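You operate a simulated robot arm through the tools that you are given. There is no shell and no other tool.

You are at the controls of a simulated robot arm. One attempt, no reset.

TASK
Start the air conditioner: 20 C, the mode the room needs, vane high.

The check looks at the end state, three seconds after you hand in, the way a careful person would. Anything else that was tipped, shoved, dropped, spilled or broken makes it a failure.

THE ROBOT
A 6-joint arm with a two-finger gripper, fixed in place. Base frame: the origin is at the foot of the arm, x ahead of it, y to its left, z up. Units: m, rad, N and s.
Its first joint turns from -2.897 to 2.897 rad. Payload 2.45 kg.
Tool frame: the origin (TCP) lies between the finger pads and is the grasp point; the fingertips stand 0.02 m ahead of it; z points along the fingers, y is the line along which they close. The gripper opens to 0.14 m. The gripper's body begins 0.168 m behind the TCP.
Orientation is that of the tool frame in the base frame, as a unit quaternion [x, y, z, w]. With the fingers straight down and closing along the base's y, the tool's x points along the base's -x, its y along +y and its z along -z.

THE INTERFACE
- The arm moves only by the tool send_rows. Its argument "targets" is one flat list of numbers, 7 for each row, row after row: the closure in counts, from 0 (fully open) to 255 (shut), then the shift along the tool's x, y, z in units of 50 mm (1.0 is 50 mm), then the turn, a rotation vector about the tool's x, y, z in units of 5 degrees (1.0 is 5 degrees). In form: [fingers, tx, ty, tz, wx, wy, wz, fingers, tx, ty, tz, wx, wy, wz, ...]. A call has 1 to 20 rows; each row shifts and turns the commanded pose from where the row before left it, along the tool's axes as they then stand. A call with a number of a shift or a turn outside -1 to 1 is refused whole. Each row takes 0.2 s and may step no farther than 0.05 m and 0.15 rad from the row before; otherwise, or with a gripper value out of range, the whole call is refused. Where a pose cannot be reached the arm comes as near as it can. A force on the tool above 40 N (or 10 N above the force at the start of the call, whichever is more), or a blocked arm, ends the call early, and 0.2 s more pass. The fingers move at their own pace (about 0.045 m/s each) and stop on an object; they squeeze with about 25 N. The grip force told is the motor's: it shows also when the fingers shut on nothing. Time passes only in rows, and 0.2 s behind the last, so rows that do not move let the fingers close. The reply holds the time, the measured pose of the TCP, the force on the tool along the base axes, the opening and the grip force, in the units named above and with some noise, with the torque about the TCP (base axes, N m) and any sound that the robot's microphone picked up.
- Cameras (640 x 400 px; columns grow to the right, rows downward): "scene" is fixed at [0.2085, 0.509, 1.6]; the picture's right is [-0.33, -0.94, 0.00], its down [-0.39, 0.14, -0.91] and it looks along [0.86, -0.31, -0.41] (base axes); focal length 354 px, centre (320, 200). "wrist" rides on the gripper at [0.078, 0.011, -0.209] in the tool frame; the picture's right is [-0.14, 0.99, 0.00], its down [-0.92, -0.13, -0.37] and it looks along [-0.37, -0.05, 0.93] (tool axes); focal length 280 px, centre (320, 200). There is no depth. A picture from a camera that has moved, and an enlarged one, comes with that camera's place and axes in the base frame and with its lens. The place of the scene camera against the robot may be out by one fixed shift of up to 0.018 m in any direction.
- camera(camera): a new picture of that camera. The clock stands still meanwhile.
- enlarge(camera, box): a new picture of the part [left, top, right, bottom] of that camera's present view, enlarged. The clock stands still meanwhile.
- sign_off(): hands the job in; it is judged then, once.

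Nothing tells you positions but the pictures and the camera data. Unless the task says otherwise, let go and move clear before handing in.

The tools are called after "Request:" by a JSON object that holds its "method" and its "body". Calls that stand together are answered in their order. send_rows: Moves the arm, as the interface text tells. Its arguments: {"type":"object","properties":{"targets":{"type":"array","items":{"type":"number"}}},"required":["targets"]} The other tools are called the same way: camera (camera) takes a picture; enlarge (camera, box) takes an enlarged picture of a part of a camera's view; sign_off () hands the job in.

At the start:

```text
t: 0.0
tcp_pos: [0.6708, 0.1726, 1.3549]
tool_rot: [0.0, 1.0, -0.001, 0.0]
ft_force: [-0.6, 0.0, 0.2]
ft_torque: [0.01, 0.0, -0.02]
opening: 0.1398
grasp_force: 0.2
```

scene: 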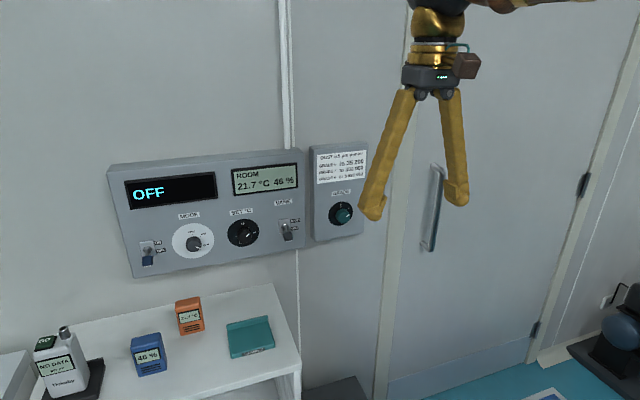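
wrist: 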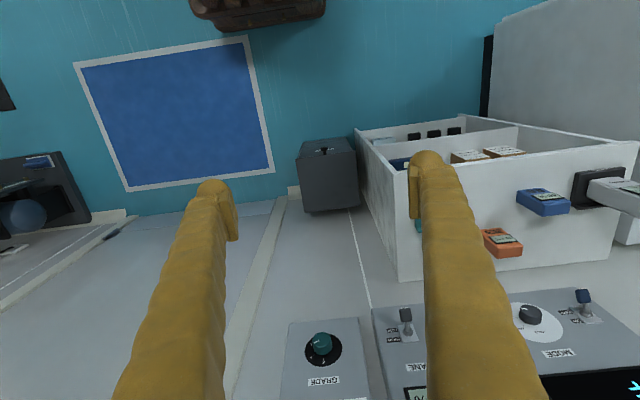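

I see a wall panel with an OFF display, a room readout (21.7 °C, 46 %), a power toggle, mode dial, set temperature dial and vane switch, plus a separate panel with a GRADE knob. I'll look closer before moving.

Request:
{"method": "enlarge", "body": {"camera": "scene", "box": [100, 140, 310, 280]}}

Request:
{"method": "enlarge", "body": {"camera": "scene", "box": [300, 135, 380, 245]}}

Request:
{"method": "enlarge", "body": {"camera": "scene", "box": [0, 280, 310, 400]}}

Request:
{"method": "enlarge", "body": {"camera": "wrist", "box": [270, 270, 640, 400]}}

```text
2.86 times, centred on (205, 210) of scene
camera zoom: at [0.2085, 0.509, 1.6], right [-0.33, -0.94, 0.0], down [-0.39, 0.14, -0.91], along [0.86, -0.31, -0.41], focal length 1011 px, centre (649, 171)
```

zoom: 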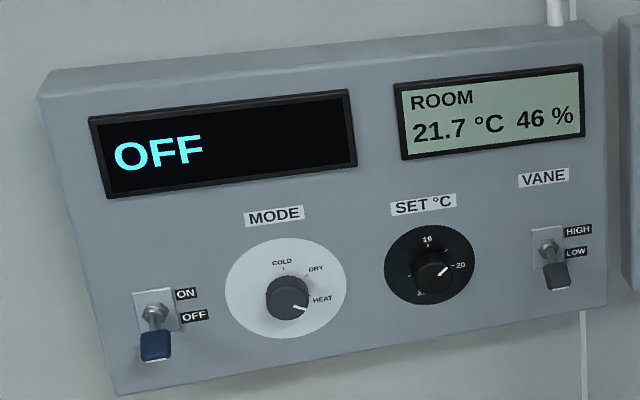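

```text
3.64 times, centred on (340, 190) of scene
camera zoom: at [0.2085, 0.509, 1.6], right [-0.33, -0.94, 0.0], down [-0.39, 0.14, -0.91], along [0.86, -0.31, -0.41], focal length 1286 px, centre (247, 236)
```

zoom: 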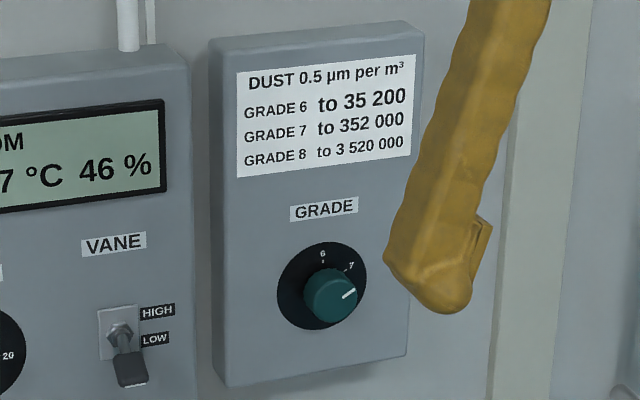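

```text
2.06 times, centred on (155, 340) of scene
camera zoom: at [0.2085, 0.509, 1.6], right [-0.33, -0.94, 0.0], down [-0.39, 0.14, -0.91], along [0.86, -0.31, -0.41], focal length 730 px, centre (661, -89)
```

zoom: 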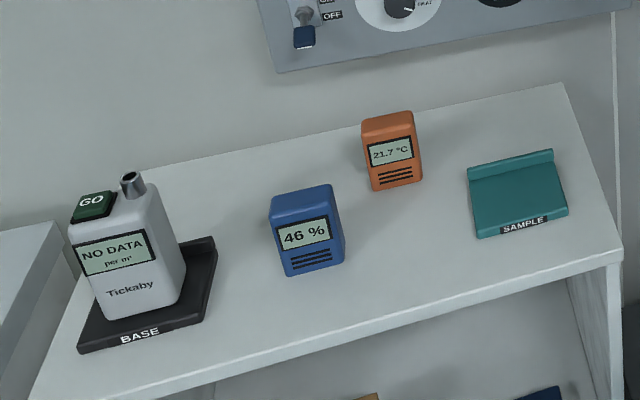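

```text
1.73 times, centred on (455, 335) of wrist
camera zoom: at [0.592, 0.1836, 1.5635], right [0.14, 0.99, 0.0], down [0.92, -0.13, 0.37], along [0.37, -0.05, -0.93], focal length 485 px, centre (86, -34)
```

zoom: 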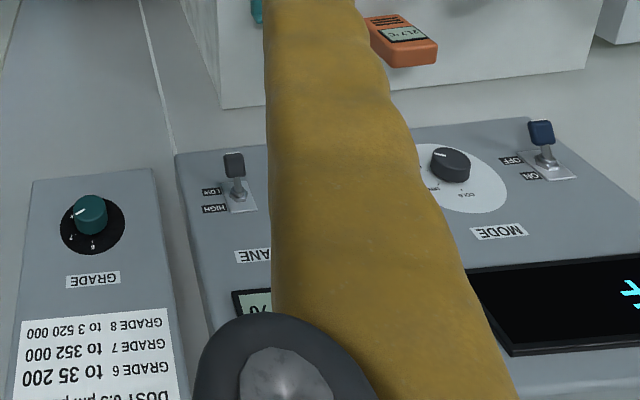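

The room is at 21.7 °C, above the 20 °C target, so it points to cooling. I'll zoom in on the dials to read the exact scales and pointers.

Request:
{"method": "enlarge", "body": {"camera": "scene", "box": [165, 205, 225, 262]}}

Request:
{"method": "enlarge", "body": {"camera": "scene", "box": [220, 200, 270, 250]}}

Request:
{"method": "enlarge", "body": {"camera": "scene", "box": [265, 190, 310, 245]}}

Request:
{"method": "enlarge", "body": {"camera": "scene", "box": [130, 225, 180, 280]}}

Request:
{"method": "enlarge", "body": {"camera": "wrist", "box": [480, 270, 640, 370]}}

```text
7.02 times, centred on (195, 234) of scene
camera zoom: at [0.2085, 0.509, 1.6], right [-0.33, -0.94, 0.0], down [-0.39, 0.14, -0.91], along [0.86, -0.31, -0.41], focal length 2482 px, centre (1197, -35)
```

zoom: 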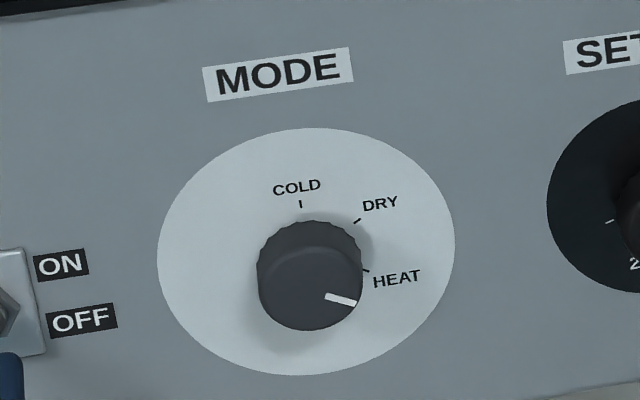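

```text
8.00 times, centred on (245, 225) of scene
camera zoom: at [0.2085, 0.509, 1.6], right [-0.33, -0.94, 0.0], down [-0.39, 0.14, -0.91], along [0.86, -0.31, -0.41], focal length 2830 px, centre (920, 0)
```

zoom: 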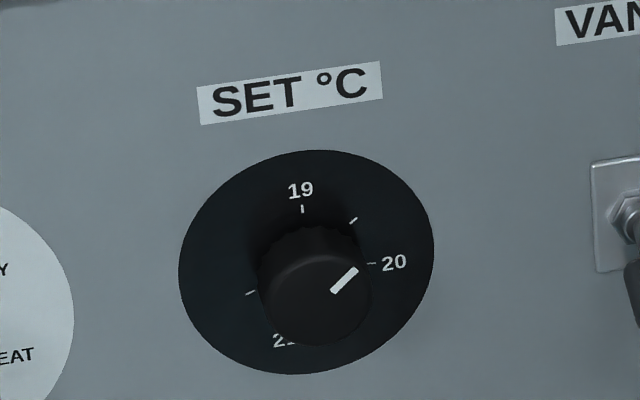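

```text
7.27 times, centred on (288, 218) of scene
camera zoom: at [0.2085, 0.509, 1.6], right [-0.33, -0.94, 0.0], down [-0.39, 0.14, -0.91], along [0.86, -0.31, -0.41], focal length 2572 px, centre (556, 73)
```

zoom: 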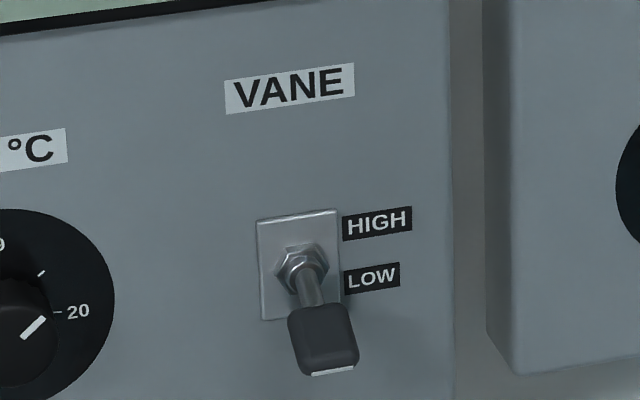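

```text
7.27 times, centred on (155, 252) of scene
camera zoom: at [0.2085, 0.509, 1.6], right [-0.33, -0.94, 0.0], down [-0.39, 0.14, -0.91], along [0.86, -0.31, -0.41], focal length 2572 px, centre (1520, -182)
```

zoom: 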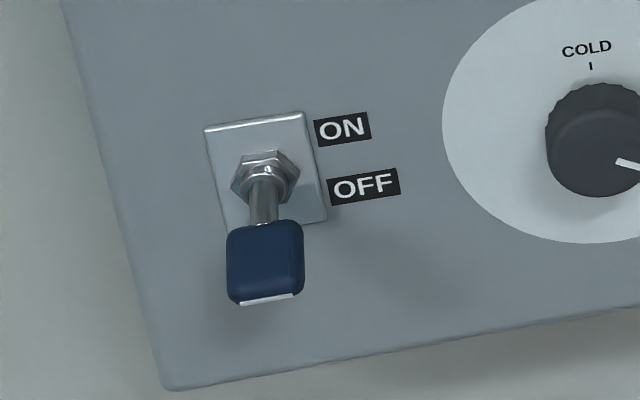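

```text
4.00 times, centred on (560, 320) of wrist
camera zoom: at [0.592, 0.1836, 1.5635], right [0.14, 0.99, 0.0], down [0.92, -0.13, 0.37], along [0.37, -0.05, -0.93], focal length 1122 px, centre (-640, -280)
```

zoom: 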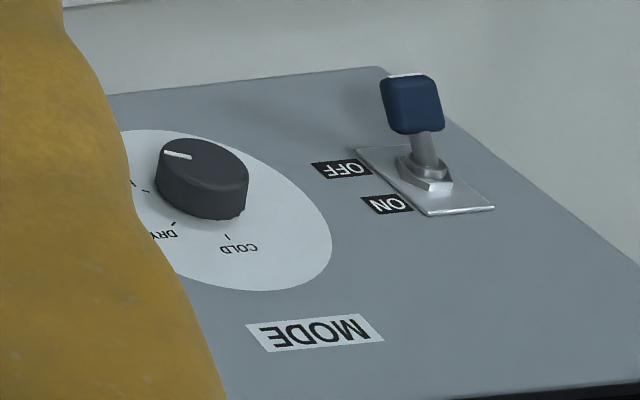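

The mode dial reads COLD / DRY / HEAT in 50° steps and points at HEAT. The set dial sits one step short of 20, vane is LOW and power is OFF. The panel face looks to be at about x≈1.094 facing -x, with all controls near z≈1.11 (power y≈0.66, mode 0.55, set 0.42, vane 0.30). I'll start by swinging the tool to point at the wall.

Request:
{"method": "send_rows", "body": {"targets": [0, 0, 0, 0, 0, -1, 0, 0, 0, 0, 0, 0, -1, 0, 0, 0, 0, 0, 0, -1, 0, 0, 0, 0, 0, 0, -1, 0, 0, 0, 0, 0, 0, -1, 0, 0, 0, 0, 0, 0, -1, 0, 0, 0, 0, 0, 0, -1, 0, 0, 0, 0, 0, 0, -1, 0, 0, 0, 0, 0, 0, -1, 0]}}

```text
t: 2.0
tcp_pos: [0.6707, 0.1714, 1.3563]
tool_rot: [0.001, 0.924, -0.001, 0.383]
ft_force: [0.2, -0.2, -0.4]
ft_torque: [-0.02, -0.02, -0.03]
opening: 0.1399
grasp_force: 0.3
```

The tool turned 45° cleanly at the same TCP. I'll do the second half now and then look.

Request:
{"method": "send_rows", "body": {"targets": [0, 0, 0, 0, 0, -1, 0, 0, 0, 0, 0, 0, -1, 0, 0, 0, 0, 0, 0, -1, 0, 0, 0, 0, 0, 0, -1, 0, 0, 0, 0, 0, 0, -1, 0, 0, 0, 0, 0, 0, -1, 0, 0, 0, 0, 0, 0, -1, 0, 0, 0, 0, 0, 0, -1, 0, 0, 0, 0, 0, 0, -1, 0]}}

Request:
{"method": "camera", "body": {"camera": "scene"}}

Request:
{"method": "camera", "body": {"camera": "wrist"}}

```text
t: 4.0
tcp_pos: [0.6691, 0.1736, 1.3538]
tool_rot: [0.001, 0.707, 0.0, 0.708]
ft_force: [0.1, 0.3, 1.0]
ft_torque: [0.0, 0.02, 0.01]
opening: 0.1402
grasp_force: 0.0
```

```text
taken
```

scene: 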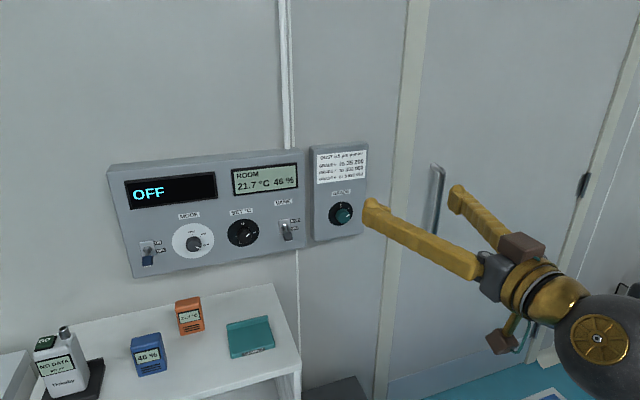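

```text
taken
camera wrist: at [0.4611, 0.184, 1.2756], right [0.0, 0.99, 0.14], down [-0.37, -0.13, 0.92], along [0.93, -0.05, 0.37], focal length 280 px, centre (320, 200)
```

wrist: 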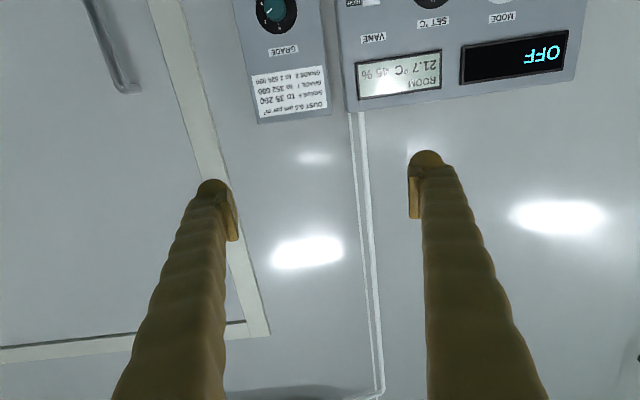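

The tool now points straight at the wall. I'll move down and over in front of the vane switch at a safe standoff, then take a close picture with the wrist camera.

Request:
{"method": "send_rows", "body": {"targets": [0, 0.697, 0.354, 0.514, 0, 0, 0, 0, 0.697, 0.354, 0.514, 0, 0, 0, 0, 0.697, 0.354, 0.514, 0, 0, 0, 0, 0.697, 0.354, 0.514, 0, 0, 0, 0, 0.697, 0.354, 0.514, 0, 0, 0, 0, 0.697, 0.354, 0.514, 0, 0, 0, 0, 0.697, 0.354, 0.514, 0, 0, 0]}}

Request:
{"method": "camera", "body": {"camera": "wrist"}}

Request:
{"method": "camera", "body": {"camera": "scene"}}

```text
t: 5.6
tcp_pos: [0.8495, 0.2952, 1.1132]
tool_rot: [0.001, 0.706, 0.0, 0.708]
ft_force: [-0.1, -0.5, 0.2]
ft_torque: [-0.03, -0.02, -0.02]
opening: 0.14
grasp_force: 0.0
```

```text
taken
camera wrist: at [0.6413, 0.3069, 1.0337], right [0.0, 0.99, 0.14], down [-0.37, -0.13, 0.92], along [0.93, -0.05, 0.37], focal length 280 px, centre (320, 200)
```

wrist: 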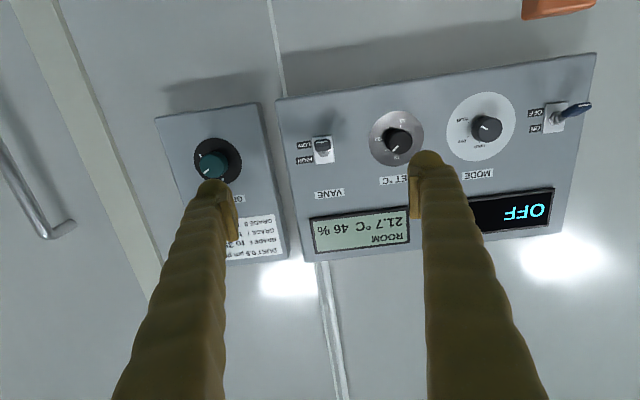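

```text
taken
```

scene: 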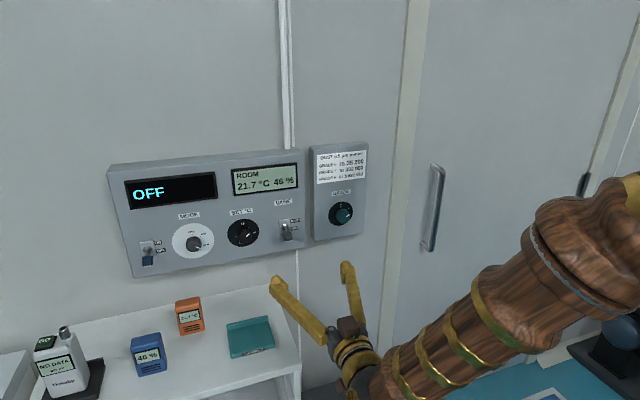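

The wrist camera has a clear view of all the controls. I'll enlarge it for accurate positions.

Request:
{"method": "enlarge", "body": {"camera": "wrist", "box": [270, 80, 430, 180]}}

Request:
{"method": "enlarge", "body": {"camera": "wrist", "box": [440, 70, 600, 170]}}

```text
4.00 times, centred on (350, 130) of wrist
camera zoom: at [0.6413, 0.3069, 1.0337], right [0.0, 0.99, 0.14], down [-0.37, -0.13, 0.92], along [0.93, -0.05, 0.37], focal length 1122 px, centre (200, 480)
```

zoom: 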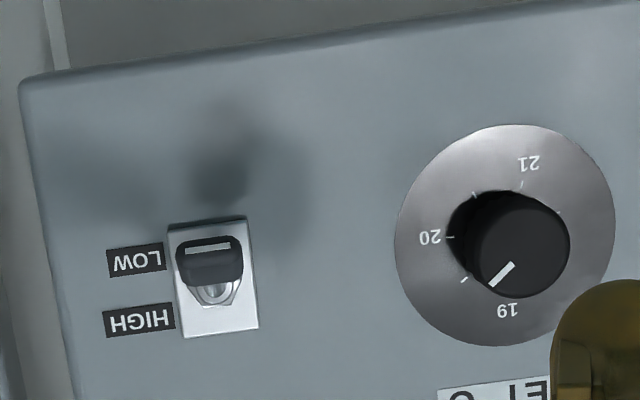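

```text
4.00 times, centred on (520, 120) of wrist
camera zoom: at [0.6413, 0.3069, 1.0337], right [0.0, 0.99, 0.14], down [-0.37, -0.13, 0.92], along [0.93, -0.05, 0.37], focal length 1122 px, centre (-480, 520)
```

zoom: 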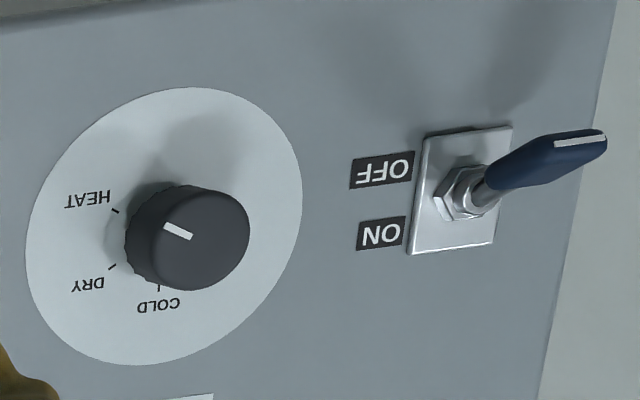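

From two wrist views I place the panel face at x≈1.087, with control centres at z≈1.126: vane y≈0.299, set 0.415, mode 0.546, power 0.657. The vane lever points down with its tip near x≈1.045, z≈1.105. I'll shut the fingers, go below the lever and move in under it.

Request:
{"method": "send_rows", "body": {"targets": [255, 0.5, 0.04, 0, 0, 0, 0, 255, 0.5, 0.04, 0, 0, 0, 0, 255, 0, 0, 0, 0, 0, 0, 255, 0, 0, 0, 0, 0, 0, 255, 0, 0, 0, 0, 0, 0, 255, 0, 0, 0, 0, 0, 0, 255, 0, 0, 0, 0, 0, 0, 255, 0, 0, 0, 0, 0, 0, 255, 0, 0, 0.8, 0, 0, 0, 255, 0, 0, 0.8, 0, 0, 0]}}

Request:
{"method": "camera", "body": {"camera": "wrist"}}

Request:
{"method": "enlarge", "body": {"camera": "scene", "box": [240, 170, 400, 270]}}

```text
t: 7.8
tcp_pos: [0.9305, 0.3022, 1.0631]
tool_rot: [0.001, 0.707, 0.0, 0.707]
ft_force: [-0.4, 0.3, -0.1]
ft_torque: [0.01, -0.02, 0.01]
opening: 0.0
grasp_force: 25.4
```

```text
taken
camera wrist: at [0.7212, 0.3133, 0.984], right [0.0, 0.99, 0.14], down [-0.37, -0.13, 0.92], along [0.93, -0.05, 0.36], focal length 280 px, centre (320, 200)
```

wrist: 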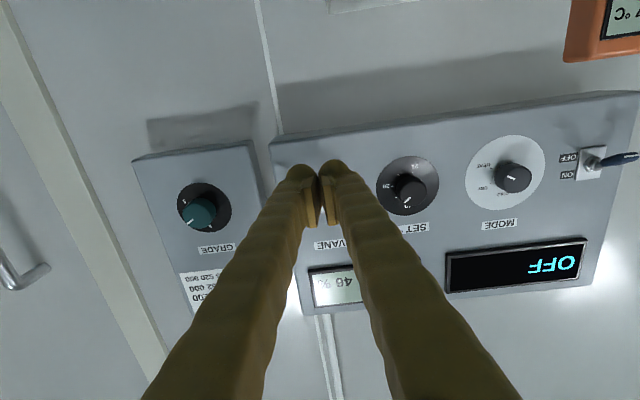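

```text
4.00 times, centred on (320, 220) of scene
camera zoom: at [0.2085, 0.509, 1.6], right [-0.33, -0.94, 0.0], down [-0.39, 0.14, -0.91], along [0.86, -0.31, -0.41], focal length 1415 px, centre (320, 120)
```

zoom: 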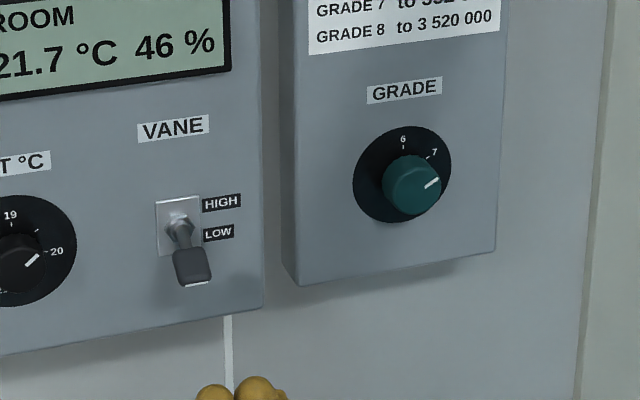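

The fingers are shut and below the lever at z≈1.063. I'll move forward under the lever and check from the scene camera.

Request:
{"method": "send_rows", "body": {"targets": [255, 0, -0.02, 0.8, 0, 0, 0, 255, 0, 0, 0.8, 0, 0, 0, 255, 0, 0, 0.6, 0, 0, 0]}}

Request:
{"method": "enlarge", "body": {"camera": "scene", "box": [240, 190, 360, 265]}}

Request:
{"method": "camera", "body": {"camera": "wrist"}}

```text
t: 8.6
tcp_pos: [1.0381, 0.3016, 1.0621]
tool_rot: [0.0, 0.708, 0.0, 0.707]
ft_force: [-0.4, -0.3, 0.4]
ft_torque: [-0.01, -0.01, -0.04]
opening: 0.0001
grasp_force: 24.7
```

```text
5.33 times, centred on (300, 228) of scene
camera zoom: at [0.2085, 0.509, 1.6], right [-0.33, -0.94, 0.0], down [-0.39, 0.14, -0.91], along [0.86, -0.31, -0.41], focal length 1886 px, centre (427, 53)
```

zoom: 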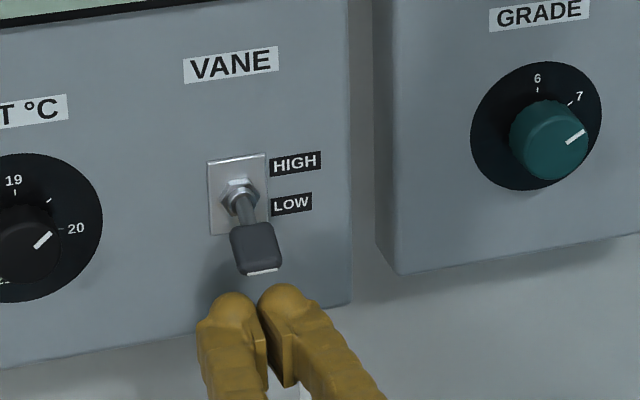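

```text
taken
camera wrist: at [0.8299, 0.3116, 0.9832], right [0.0, 0.99, 0.14], down [-0.37, -0.13, 0.92], along [0.93, -0.05, 0.37], focal length 280 px, centre (320, 200)
```

wrist: 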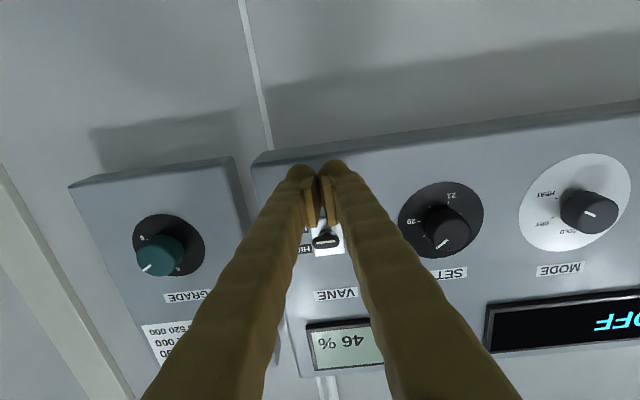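

The shut fingers sit just under the lever, centred on it. I'll raise them in small steps.

Request:
{"method": "send_rows", "body": {"targets": [255, -0.12, 0, 0, 0, 0, 0, 255, -0.12, 0, 0, 0, 0, 0, 255, -0.12, 0, 0, 0, 0, 0, 255, -0.12, 0, 0, 0, 0, 0, 255, -0.12, 0, 0, 0, 0, 0, 255, -0.12, 0, 0, 0, 0, 0, 255, -0.12, 0, 0, 0, 0, 0]}}

Request:
{"method": "enlarge", "body": {"camera": "scene", "box": [240, 190, 360, 265]}}

```text
t: 10.2
tcp_pos: [1.0398, 0.2998, 1.1036]
tool_rot: [0.0, 0.707, 0.0, 0.707]
ft_force: [0.5, 0.2, 0.2]
ft_torque: [0.0, 0.01, 0.0]
opening: 0.0
grasp_force: 29.6
heard: click
```

```text
5.33 times, centred on (300, 228) of scene
camera zoom: at [0.2085, 0.509, 1.6], right [-0.33, -0.94, 0.0], down [-0.39, 0.14, -0.91], along [0.86, -0.31, -0.41], focal length 1886 px, centre (427, 53)
```

zoom: 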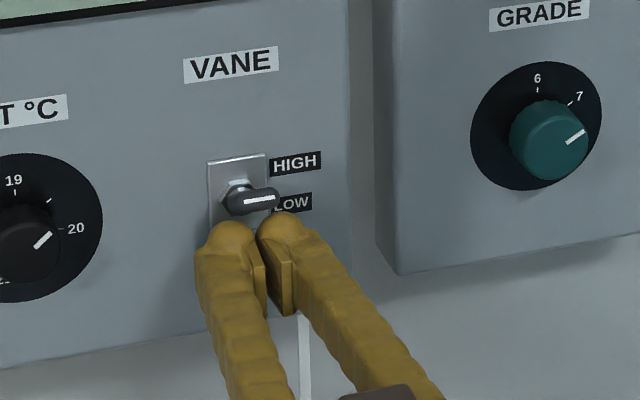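

A click was heard and the lever snapped up. I'll lower slightly, back away and confirm it reads HIGH.

Request:
{"method": "send_rows", "body": {"targets": [255, 0.3, 0, 0, 0, 0, 0, 255, 0, 0, -0.8, 0, 0, 0, 255, 0, 0, -0.9, 0, 0, 0, 255, 0, 0, -0.9, 0, 0, 0, 0, 0, 0, -0.9, 0, 0, 0]}}

Request:
{"method": "enlarge", "body": {"camera": "scene", "box": [240, 190, 360, 265]}}

Request:
{"method": "enlarge", "body": {"camera": "scene", "box": [100, 140, 310, 280]}}

Request:
{"method": "camera", "body": {"camera": "wrist"}}

```text
t: 11.4
tcp_pos: [0.8666, 0.3026, 1.0906]
tool_rot: [0.0, 0.708, -0.001, 0.707]
ft_force: [0.1, -1.6, -0.3]
ft_torque: [0.03, -0.04, 0.0]
opening: 0.034
grasp_force: 0.0
```

```text
5.33 times, centred on (300, 228) of scene
camera zoom: at [0.2085, 0.509, 1.6], right [-0.33, -0.94, 0.0], down [-0.39, 0.14, -0.91], along [0.86, -0.31, -0.41], focal length 1886 px, centre (427, 53)
```

zoom: 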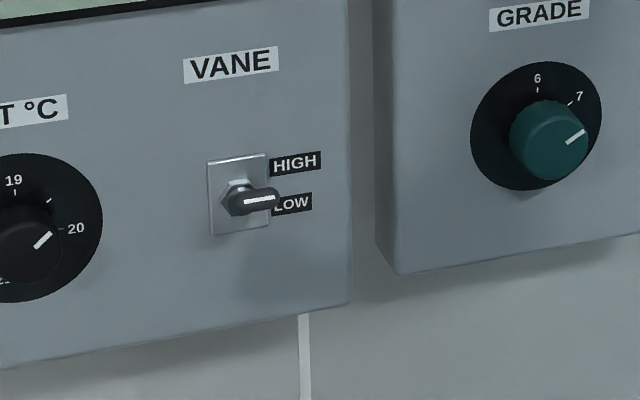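

```text
2.86 times, centred on (205, 210) of scene
camera zoom: at [0.2085, 0.509, 1.6], right [-0.33, -0.94, 0.0], down [-0.39, 0.14, -0.91], along [0.86, -0.31, -0.41], focal length 1011 px, centre (649, 171)
```

zoom: 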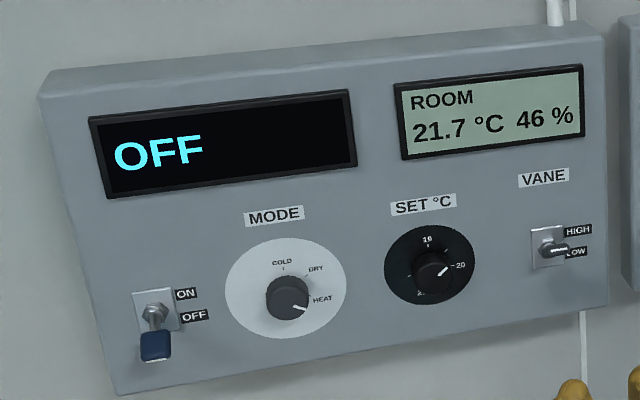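

```text
taken
camera wrist: at [0.658, 0.3127, 1.0109], right [0.0, 0.99, 0.14], down [-0.37, -0.13, 0.92], along [0.93, -0.05, 0.37], focal length 280 px, centre (320, 200)
```

wrist: 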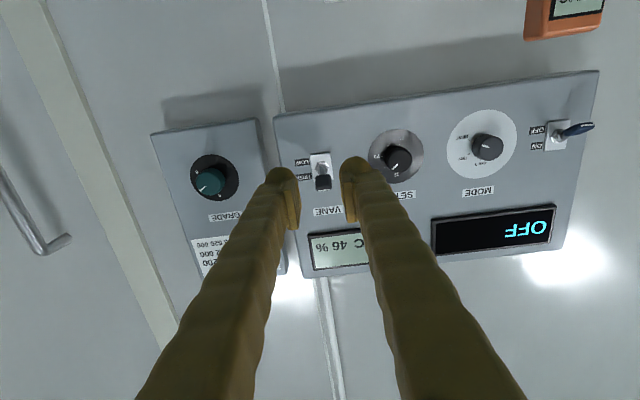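

The vane lever is now up at HIGH. Next is the SET knob at about (y 0.415, z 1.126). I'll open the fingers to about 8 cm and line up in front of it.

Request:
{"method": "send_rows", "body": {"targets": [110, -0.1825, 0.575, 0.325, 0, 0, 0, 110, -0.1825, 0.575, 0.325, 0, 0, 0, 110, -0.1825, 0.575, 0.325, 0, 0, 0, 110, -0.1825, 0.575, 0.325, 0, 0, 0, 110, 0, 0, 0, 0, 0, 0, 110, 0, 0, 0, 0, 0, 0]}}

Request:
{"method": "camera", "body": {"camera": "wrist"}}

Request:
{"method": "enlarge", "body": {"camera": "wrist", "box": [240, 80, 400, 180]}}

```text
t: 12.8
tcp_pos: [0.9315, 0.4157, 1.1246]
tool_rot: [0.0, 0.707, -0.001, 0.707]
ft_force: [0.3, -0.2, 0.4]
ft_torque: [-0.01, 0.02, 0.01]
opening: 0.0798
grasp_force: 0.0
```

```text
taken
camera wrist: at [0.7231, 0.4265, 1.0463], right [0.0, 0.99, 0.14], down [-0.37, -0.13, 0.92], along [0.93, -0.05, 0.37], focal length 280 px, centre (320, 200)
```

wrist: 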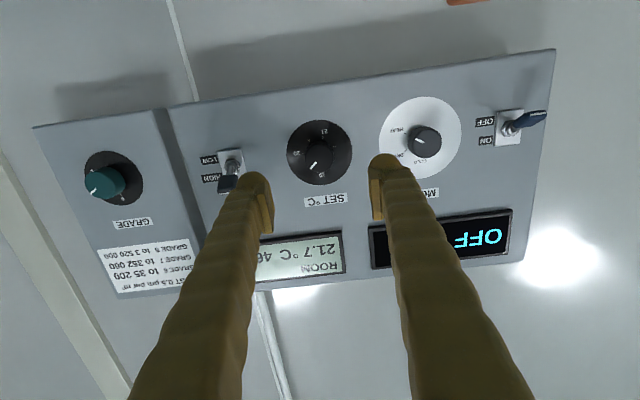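

```text
4.00 times, centred on (320, 130) of wrist
camera zoom: at [0.7231, 0.4265, 1.0463], right [0.0, 0.99, 0.14], down [-0.37, -0.13, 0.92], along [0.93, -0.05, 0.37], focal length 1122 px, centre (320, 480)
```

zoom: 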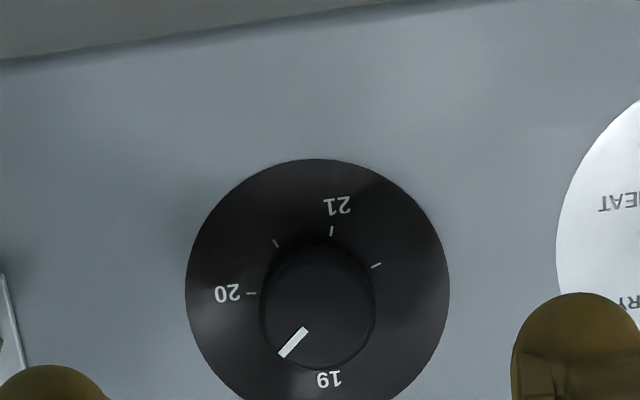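

The SET knob centre checks out at y≈0.415, z≈1.125, right between the fingers, with its pointer on the 19.5 tick. I'll advance around it and grip.

Request:
{"method": "send_rows", "body": {"targets": [110, 0, 0, 0.7, 0, 0, 0, 110, 0, 0, 0.7, 0, 0, 0, 110, 0, 0, 0.7, 0, 0, 0, 110, 0, 0, 0.43, 0, 0, 0]}}

Request:
{"method": "camera", "body": {"camera": "wrist"}}

Request:
{"method": "enlarge", "body": {"camera": "scene", "box": [180, 190, 300, 265]}}

```text
t: 13.8
tcp_pos: [1.0589, 0.4137, 1.1239]
tool_rot: [0.0, 0.707, 0.0, 0.707]
ft_force: [1.0, 0.1, 0.4]
ft_torque: [-0.02, 0.04, -0.02]
opening: 0.0798
grasp_force: 0.1
```

```text
taken
camera wrist: at [0.8502, 0.4244, 1.0452], right [0.0, 0.99, 0.14], down [-0.37, -0.13, 0.92], along [0.93, -0.05, 0.37], focal length 280 px, centre (320, 200)
```

wrist: 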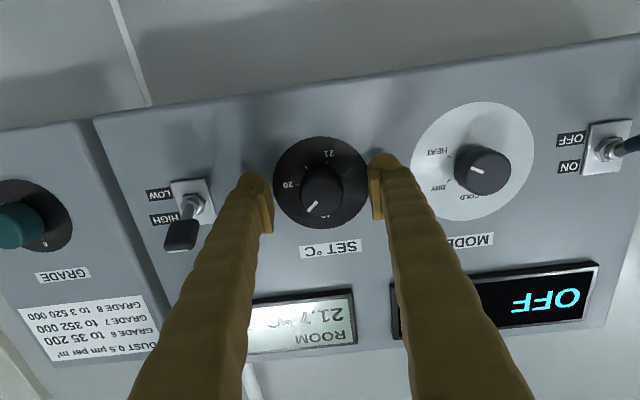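

```text
5.33 times, centred on (240, 228) of scene
camera zoom: at [0.2085, 0.509, 1.6], right [-0.33, -0.94, 0.0], down [-0.39, 0.14, -0.91], along [0.86, -0.31, -0.41], focal length 1886 px, centre (747, 53)
```

zoom: 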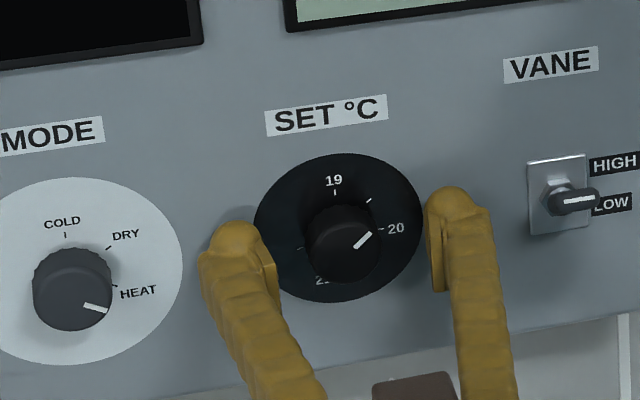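

The fingers straddle the knob with clear space to the panel. Closing on the knob now.

Request:
{"method": "send_rows", "body": {"targets": [255, 0, 0, 0, 0, 0, 0, 255, 0, 0, 0, 0, 0, 0, 255, 0, 0, 0, 0, 0, 0, 255, 0, 0, 0, 0, 0, 0]}}

Request:
{"method": "enlarge", "body": {"camera": "scene", "box": [180, 190, 300, 265]}}

```text
t: 14.8
tcp_pos: [1.0575, 0.4144, 1.1236]
tool_rot: [0.0, 0.707, 0.0, 0.707]
ft_force: [6.1, 16.3, 1.5]
ft_torque: [-0.04, 0.01, 0.15]
opening: 0.0347
grasp_force: 33.6
```

```text
5.33 times, centred on (240, 228) of scene
camera zoom: at [0.2085, 0.509, 1.6], right [-0.33, -0.94, 0.0], down [-0.39, 0.14, -0.91], along [0.86, -0.31, -0.41], focal length 1886 px, centre (747, 53)
```

zoom: 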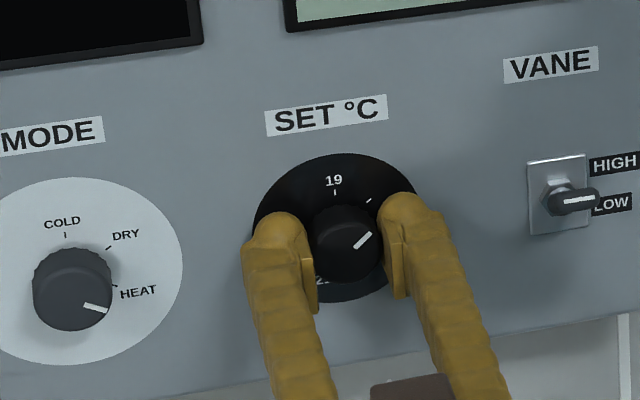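

The grip is firm at a 35 mm knob, but a 16 N sideways force shows I'm slightly off-centre. I'll shift about 1.5 mm to +y to relieve that, then begin turning clockwise.

Request:
{"method": "send_rows", "body": {"targets": [255, 0, 0.03, 0, 0, 0, 0, 255, 0, 0, 0, 0, 0, 0]}}

```text
t: 15.4
tcp_pos: [1.0588, 0.4147, 1.1232]
tool_rot: [0.0, 0.707, 0.0, 0.707]
ft_force: [10.2, 4.2, 0.7]
ft_torque: [-0.01, 0.0, 0.07]
opening: 0.0346
grasp_force: 44.7
```

The side force dropped to 4 N. Now I'll turn clockwise 25° and check that the knob follows.

Request:
{"method": "send_rows", "body": {"targets": [255, 0, 0, 0, 0, 0, 1, 255, 0, 0, 0, 0, 0, 1, 255, 0, 0, 0, 0, 0, 1, 255, 0, 0, 0, 0, 0, 1, 255, 0, 0, 0, 0, 0, 1]}}

Request:
{"method": "enlarge", "body": {"camera": "scene", "box": [180, 190, 300, 265]}}

```text
t: 16.4
tcp_pos: [1.058, 0.4155, 1.1233]
tool_rot: [0.121, 0.702, 0.108, 0.694]
ft_force: [0.2, 0.4, 1.0]
ft_torque: [-0.04, 0.12, 0.06]
opening: 0.0347
grasp_force: 45.1
out of reach, approached as far as the arm can: row 4, 5
stopped in row 5: the force on the tool passed its limit at 64 N (the readings are from after the stop); the commanded pose is now the measured one
```

```text
5.33 times, centred on (240, 228) of scene
camera zoom: at [0.2085, 0.509, 1.6], right [-0.33, -0.94, 0.0], down [-0.39, 0.14, -0.91], along [0.86, -0.31, -0.41], focal length 1886 px, centre (747, 53)
```

zoom: 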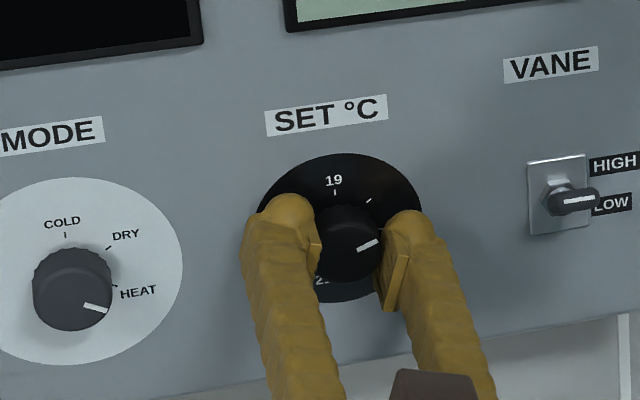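

The knob turned with the gripper, but the wrist reached its limit near +18°. I'll release, wind the wrist back the other way, and regrip with more room to turn.

Request:
{"method": "send_rows", "body": {"targets": [110, 0, 0, 0, 0, 0, 0, 110, 0, 0, 0, 0, 0, 0, 110, 0, 0, 0, 0, 0, 0, 110, 0, 0, 0, 0, 0, 0]}}

Request:
{"method": "enlarge", "body": {"camera": "scene", "box": [210, 200, 280, 250]}}

Request:
{"method": "enlarge", "body": {"camera": "wrist", "box": [230, 120, 410, 232]}}

```text
t: 17.4
tcp_pos: [1.0572, 0.4138, 1.1248]
tool_rot: [0.122, 0.702, 0.108, 0.693]
ft_force: [1.4, 0.6, 0.4]
ft_torque: [-0.01, -0.01, -0.02]
opening: 0.0797
grasp_force: 0.0
```

```text
8.00 times, centred on (245, 225) of scene
camera zoom: at [0.2085, 0.509, 1.6], right [-0.33, -0.94, 0.0], down [-0.39, 0.14, -0.91], along [0.86, -0.31, -0.41], focal length 2830 px, centre (920, 0)
```

zoom: 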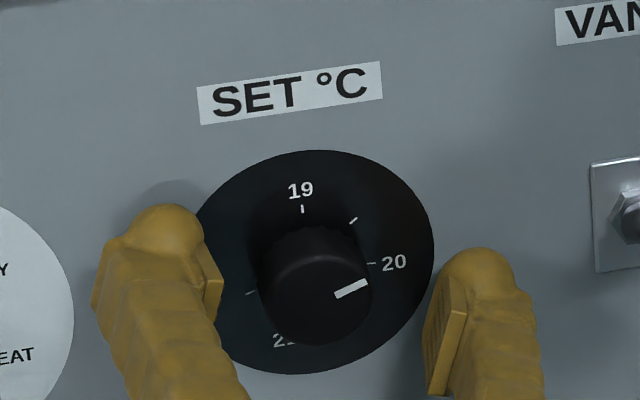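

```text
3.56 times, centred on (320, 176) of wrist
camera zoom: at [0.8486, 0.4541, 1.0562], right [0.02, 0.89, 0.45], down [-0.36, -0.41, 0.84], along [0.93, -0.18, 0.32], focal length 997 px, centre (320, 285)
```

zoom: 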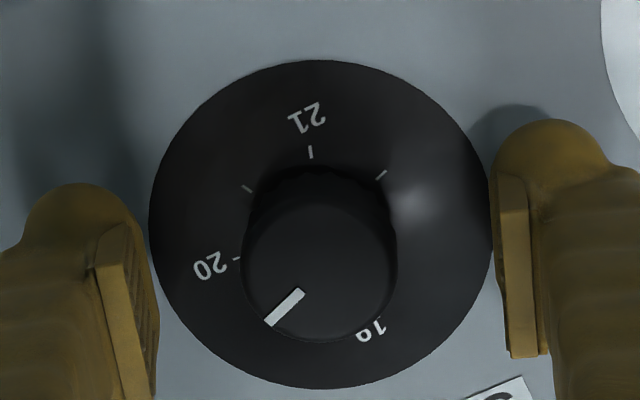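

The knob held at about 72°, so it needs roughly 28° more to reach the 20 tick at 100°. With the fingers open I'll wind back 50° and then regrip.

Request:
{"method": "send_rows", "body": {"targets": [110, 0, 0, 0, 0, 0, -1, 110, 0, 0, 0, 0, 0, -1, 110, 0, 0, 0, 0, 0, -1, 110, 0, 0, 0, 0, 0, -1, 110, 0, 0, 0, 0, 0, -1, 110, 0, 0, 0, 0, 0, -1, 110, 0, 0, 0, 0, 0, -1, 110, 0, 0, 0, 0, 0, -1, 110, 0, 0, 0, 0, 0, -1, 110, 0, 0, 0, 0, 0, -1]}}

Request:
{"method": "enlarge", "body": {"camera": "scene", "box": [180, 190, 300, 265]}}

```text
t: 19.6
tcp_pos: [1.0578, 0.4155, 1.1243]
tool_rot: [-0.188, 0.687, -0.195, 0.674]
ft_force: [-0.1, 0.1, 0.0]
ft_torque: [-0.01, -0.03, 0.0]
opening: 0.0795
grasp_force: 0.1
```

```text
5.33 times, centred on (240, 228) of scene
camera zoom: at [0.2085, 0.509, 1.6], right [-0.33, -0.94, 0.0], down [-0.39, 0.14, -0.91], along [0.86, -0.31, -0.41], focal length 1886 px, centre (747, 53)
```

zoom: 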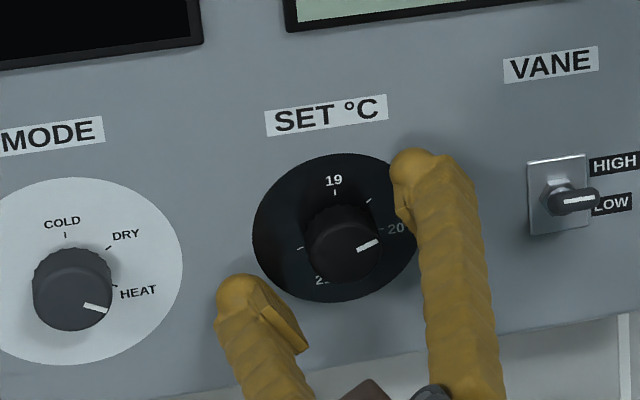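

The fingers are now at about -31° with the knob still on ~72°. I'll correct a 1° tilt left by the stop and grip again.

Request:
{"method": "send_rows", "body": {"targets": [110, 0, 0, 0, -0.06, -0.23, 0, 255, 0, 0, 0, 0, 0, 0, 255, 0, 0, 0, 0, 0, 0, 255, 0, 0, 0, 0, 0, 0, 255, 0, 0, 0, 0, 0, 0]}}

```text
t: 20.8
tcp_pos: [1.0572, 0.4135, 1.1261]
tool_rot: [-0.189, 0.681, -0.192, 0.681]
ft_force: [-2.9, -13.8, 6.5]
ft_torque: [-0.04, -0.08, -0.15]
opening: 0.0345
grasp_force: 33.7
```

Grip is good with a 15 N force along the closing line; I'll shift -1.7 mm along it to centre, then turn +28°.

Request:
{"method": "send_rows", "body": {"targets": [255, 0, -0.035, 0, 0, 0, 0, 255, 0, 0, 0, 0, 0, 0, 255, 0, 0, 0, 0, 0, 1, 255, 0, 0, 0, 0, 0, 1, 255, 0, 0, 0, 0, 0, 1, 255, 0, 0, 0, 0, 0, 1, 255, 0, 0, 0, 0, 0, 1, 255, 0, 0, 0, 0, 0, 0.6]}}

Request:
{"method": "enlarge", "body": {"camera": "scene", "box": [210, 200, 280, 250]}}

Request:
{"method": "enlarge", "body": {"camera": "wrist", "box": [230, 120, 410, 232]}}

```text
t: 22.6
tcp_pos: [1.0576, 0.4135, 1.1246]
tool_rot: [-0.021, 0.707, -0.021, 0.707]
ft_force: [-1.8, 3.2, -1.9]
ft_torque: [0.04, 0.14, 0.05]
opening: 0.0343
grasp_force: 45.2
```

```text
8.00 times, centred on (245, 225) of scene
camera zoom: at [0.2085, 0.509, 1.6], right [-0.33, -0.94, 0.0], down [-0.39, 0.14, -0.91], along [0.86, -0.31, -0.41], focal length 2830 px, centre (920, 0)
```

zoom: 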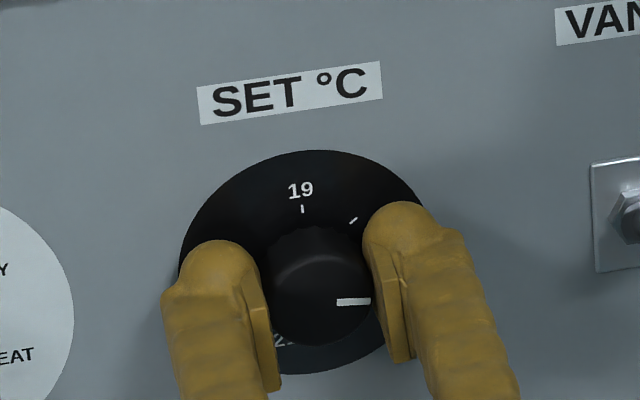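

```text
3.56 times, centred on (320, 176) of wrist
camera zoom: at [0.8491, 0.4212, 1.0459], right [0.0, 1.0, 0.08], down [-0.37, -0.07, 0.93], along [0.93, -0.03, 0.37], focal length 997 px, centre (320, 285)
```

zoom: 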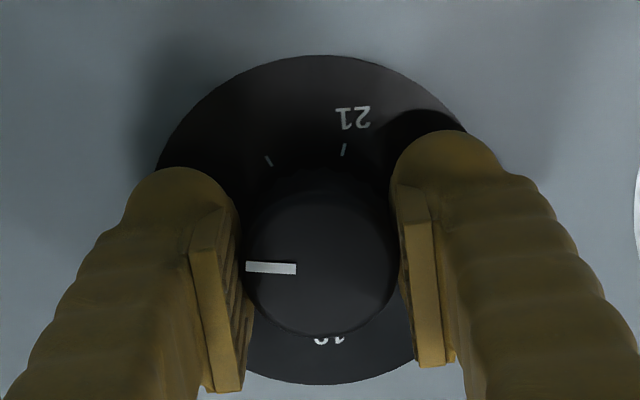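

The pointer is now at about 100°, on the 20 mark. I'll release, back away, and verify.

Request:
{"method": "send_rows", "body": {"targets": [110, 0, 0, 0, 0, 0, 0, 110, 0, 0, 0, 0, 0, 0, 110, 0, 0, 0, 0, 0, 0, 110, 0, 0, 0, 0, 0, 0, 110, 0, 0, -0.8, 0, 0, 0, 110, 0, 0, -0.8, 0, 0, 0, 110, 0, 0, -0.8, 0, 0, 0]}}

Request:
{"method": "enlarge", "body": {"camera": "scene", "box": [210, 200, 280, 250]}}

Request:
{"method": "camera", "body": {"camera": "wrist"}}

Request:
{"method": "enlarge", "body": {"camera": "wrist", "box": [240, 80, 400, 180]}}

```text
t: 24.2
tcp_pos: [0.9373, 0.4154, 1.1253]
tool_rot: [-0.019, 0.707, -0.021, 0.706]
ft_force: [-0.1, -0.7, -0.3]
ft_torque: [0.02, -0.02, 0.04]
opening: 0.0797
grasp_force: 0.0
```

```text
8.00 times, centred on (245, 225) of scene
camera zoom: at [0.2085, 0.509, 1.6], right [-0.33, -0.94, 0.0], down [-0.39, 0.14, -0.91], along [0.86, -0.31, -0.41], focal length 2830 px, centre (920, 0)
```

zoom: 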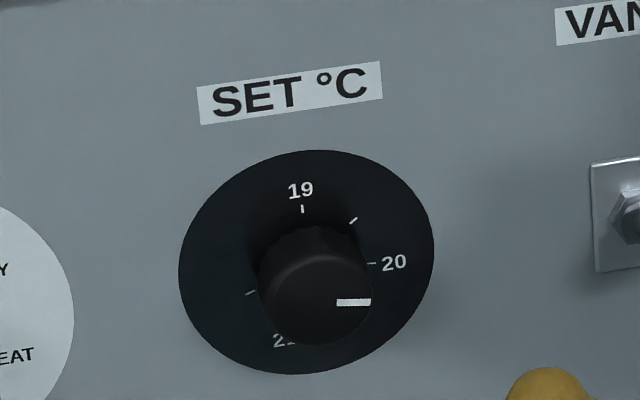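

```text
taken
camera wrist: at [0.7288, 0.4213, 1.0463], right [0.0, 1.0, 0.08], down [-0.37, -0.07, 0.93], along [0.93, -0.03, 0.37], focal length 280 px, centre (320, 200)
```

wrist: 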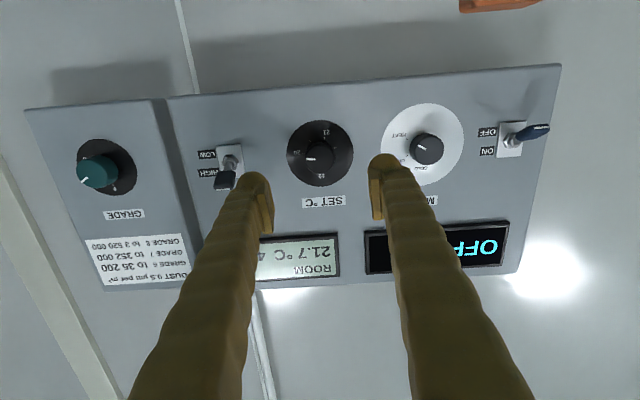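

```text
4.00 times, centred on (320, 130) of wrist
camera zoom: at [0.7288, 0.4213, 1.0463], right [0.0, 1.0, 0.08], down [-0.37, -0.07, 0.93], along [0.93, -0.03, 0.37], focal length 1122 px, centre (320, 480)
```

zoom: 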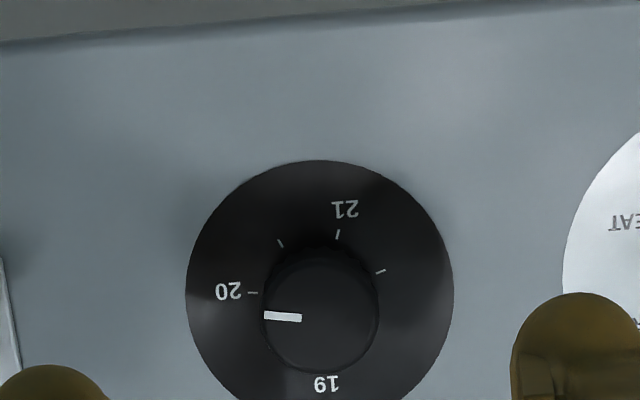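

The SET pointer sits on the 20 mark (about 99°). Now I'll slide over to the MODE knob at about y≈0.546 and square the tool up again.

Request:
{"method": "send_rows", "body": {"targets": [110, -0.058, 0.868, 0, 0, 0, 0, 110, -0.058, 0.868, 0, 0, 0, 0, 110, -0.058, 0.868, 0, 0, 0, 0, 110, 0, 0, 0, 0, 0, 0.65]}}

Request:
{"method": "camera", "body": {"camera": "wrist"}}

Request:
{"method": "enlarge", "body": {"camera": "wrist", "box": [240, 80, 400, 180]}}

```text
t: 25.2
tcp_pos: [0.938, 0.5426, 1.125]
tool_rot: [0.0, 0.707, -0.001, 0.707]
ft_force: [-0.3, 0.9, 0.1]
ft_torque: [-0.01, -0.01, -0.04]
opening: 0.0797
grasp_force: 0.1
```

```text
taken
camera wrist: at [0.7296, 0.555, 1.0469], right [0.0, 0.99, 0.14], down [-0.37, -0.13, 0.92], along [0.93, -0.05, 0.36], focal length 280 px, centre (320, 200)
```

wrist: 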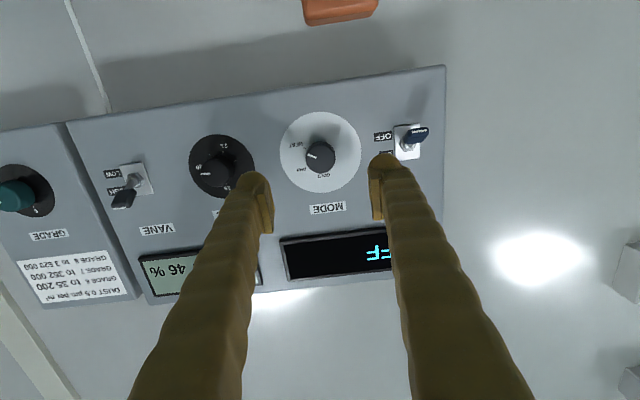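

```text
4.00 times, centred on (320, 130) of wrist
camera zoom: at [0.7296, 0.555, 1.0469], right [0.0, 0.99, 0.14], down [-0.37, -0.13, 0.92], along [0.93, -0.05, 0.36], focal length 1122 px, centre (320, 480)
```

zoom: 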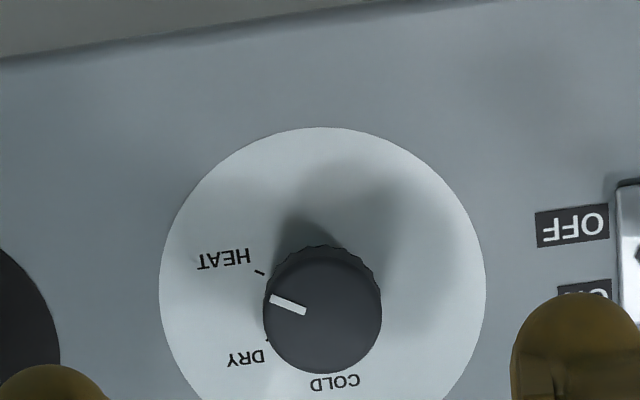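

The MODE knob centre comes out at y≈0.545, z≈1.126, with its pointer on HEAT. I'll advance around it, checking that the arm can reach that far.

Request:
{"method": "send_rows", "body": {"targets": [110, -0.015, 0.02, 0.8, 0, 0, 0, 110, 0, 0, 0.8, 0, 0, 0, 110, 0, 0, 0.8, 0, 0, 0]}}

Request:
{"method": "camera", "body": {"camera": "wrist"}}

Request:
{"method": "enlarge", "body": {"camera": "scene", "box": [140, 200, 260, 275]}}

```text
t: 26.0
tcp_pos: [1.0582, 0.5452, 1.128]
tool_rot: [-0.001, 0.707, 0.0, 0.707]
ft_force: [0.3, 0.2, 0.5]
ft_torque: [0.02, 0.0, -0.01]
opening: 0.0797
grasp_force: 0.0
```

```text
taken
camera wrist: at [0.85, 0.5555, 1.0492], right [0.0, 0.99, 0.14], down [-0.37, -0.13, 0.92], along [0.93, -0.05, 0.36], focal length 280 px, centre (320, 200)
```

wrist: 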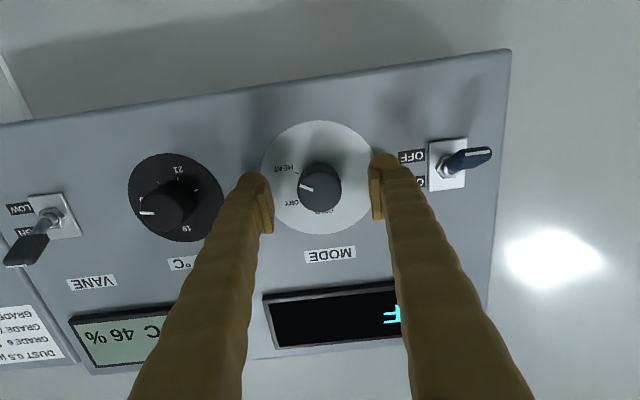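

```text
5.33 times, centred on (200, 238) of scene
camera zoom: at [0.2085, 0.509, 1.6], right [-0.33, -0.94, 0.0], down [-0.39, 0.14, -0.91], along [0.86, -0.31, -0.41], focal length 1886 px, centre (960, 0)
```

zoom: 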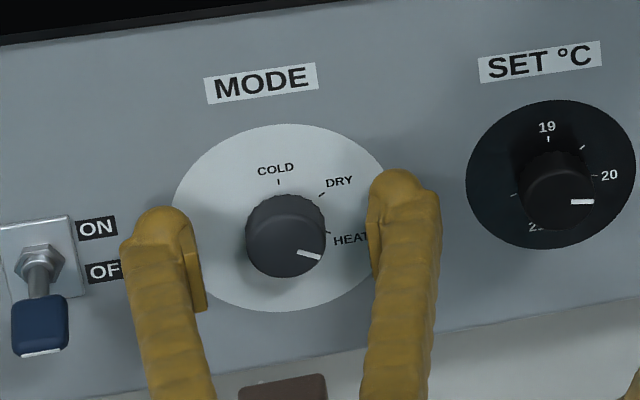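

The arm reaches it and the fingers straddle the MODE knob cleanly. I'll close on it.

Request:
{"method": "send_rows", "body": {"targets": [255, 0, 0, 0, 0, 0, 0, 255, 0, 0, 0, 0, 0, 0, 255, 0, 0, 0, 0, 0, 0, 255, 0, 0, 0, 0, 0, 0]}}

```text
t: 27.0
tcp_pos: [1.0594, 0.5449, 1.1285]
tool_rot: [0.0, 0.707, -0.001, 0.707]
ft_force: [6.4, 4.6, 0.7]
ft_torque: [0.02, 0.0, 0.04]
opening: 0.0348
grasp_force: 33.4
```

Well-centred grip. Now I'll turn counter-clockwise 50° and check the pointer.

Request:
{"method": "send_rows", "body": {"targets": [255, 0, 0, 0, 0, 0, -1, 255, 0, 0, 0, 0, 0, -1, 255, 0, 0, 0, 0, 0, -1, 255, 0, 0, 0, 0, 0, -1, 255, 0, 0, 0, 0, 0, -1, 255, 0, 0, 0, 0, 0, -1, 255, 0, 0, 0, 0, 0, -1, 255, 0, 0, 0, 0, 0, -1, 255, 0, 0, 0, 0, 0, -1, 255, 0, 0, 0, 0, 0, -1]}}

Request:
{"method": "enlarge", "body": {"camera": "scene", "box": [140, 200, 260, 275]}}

```text
t: 29.2
tcp_pos: [1.058, 0.5465, 1.1272]
tool_rot: [-0.3, 0.641, -0.3, 0.64]
ft_force: [10.9, 25.0, 4.8]
ft_torque: [0.04, -0.02, 0.26]
opening: 0.0346
grasp_force: 44.6
```

```text
5.33 times, centred on (200, 238) of scene
camera zoom: at [0.2085, 0.509, 1.6], right [-0.33, -0.94, 0.0], down [-0.39, 0.14, -0.91], along [0.86, -0.31, -0.41], focal length 1886 px, centre (960, 0)
```

zoom: 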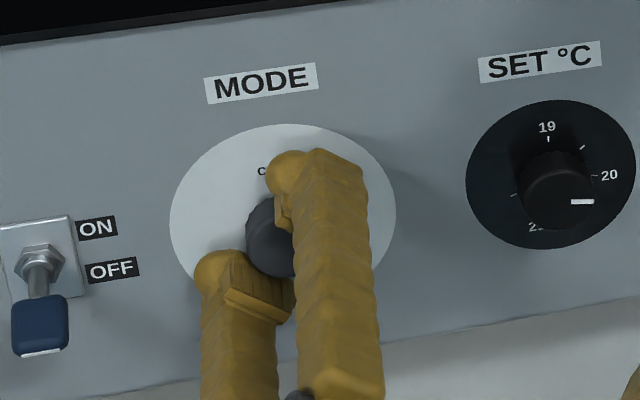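

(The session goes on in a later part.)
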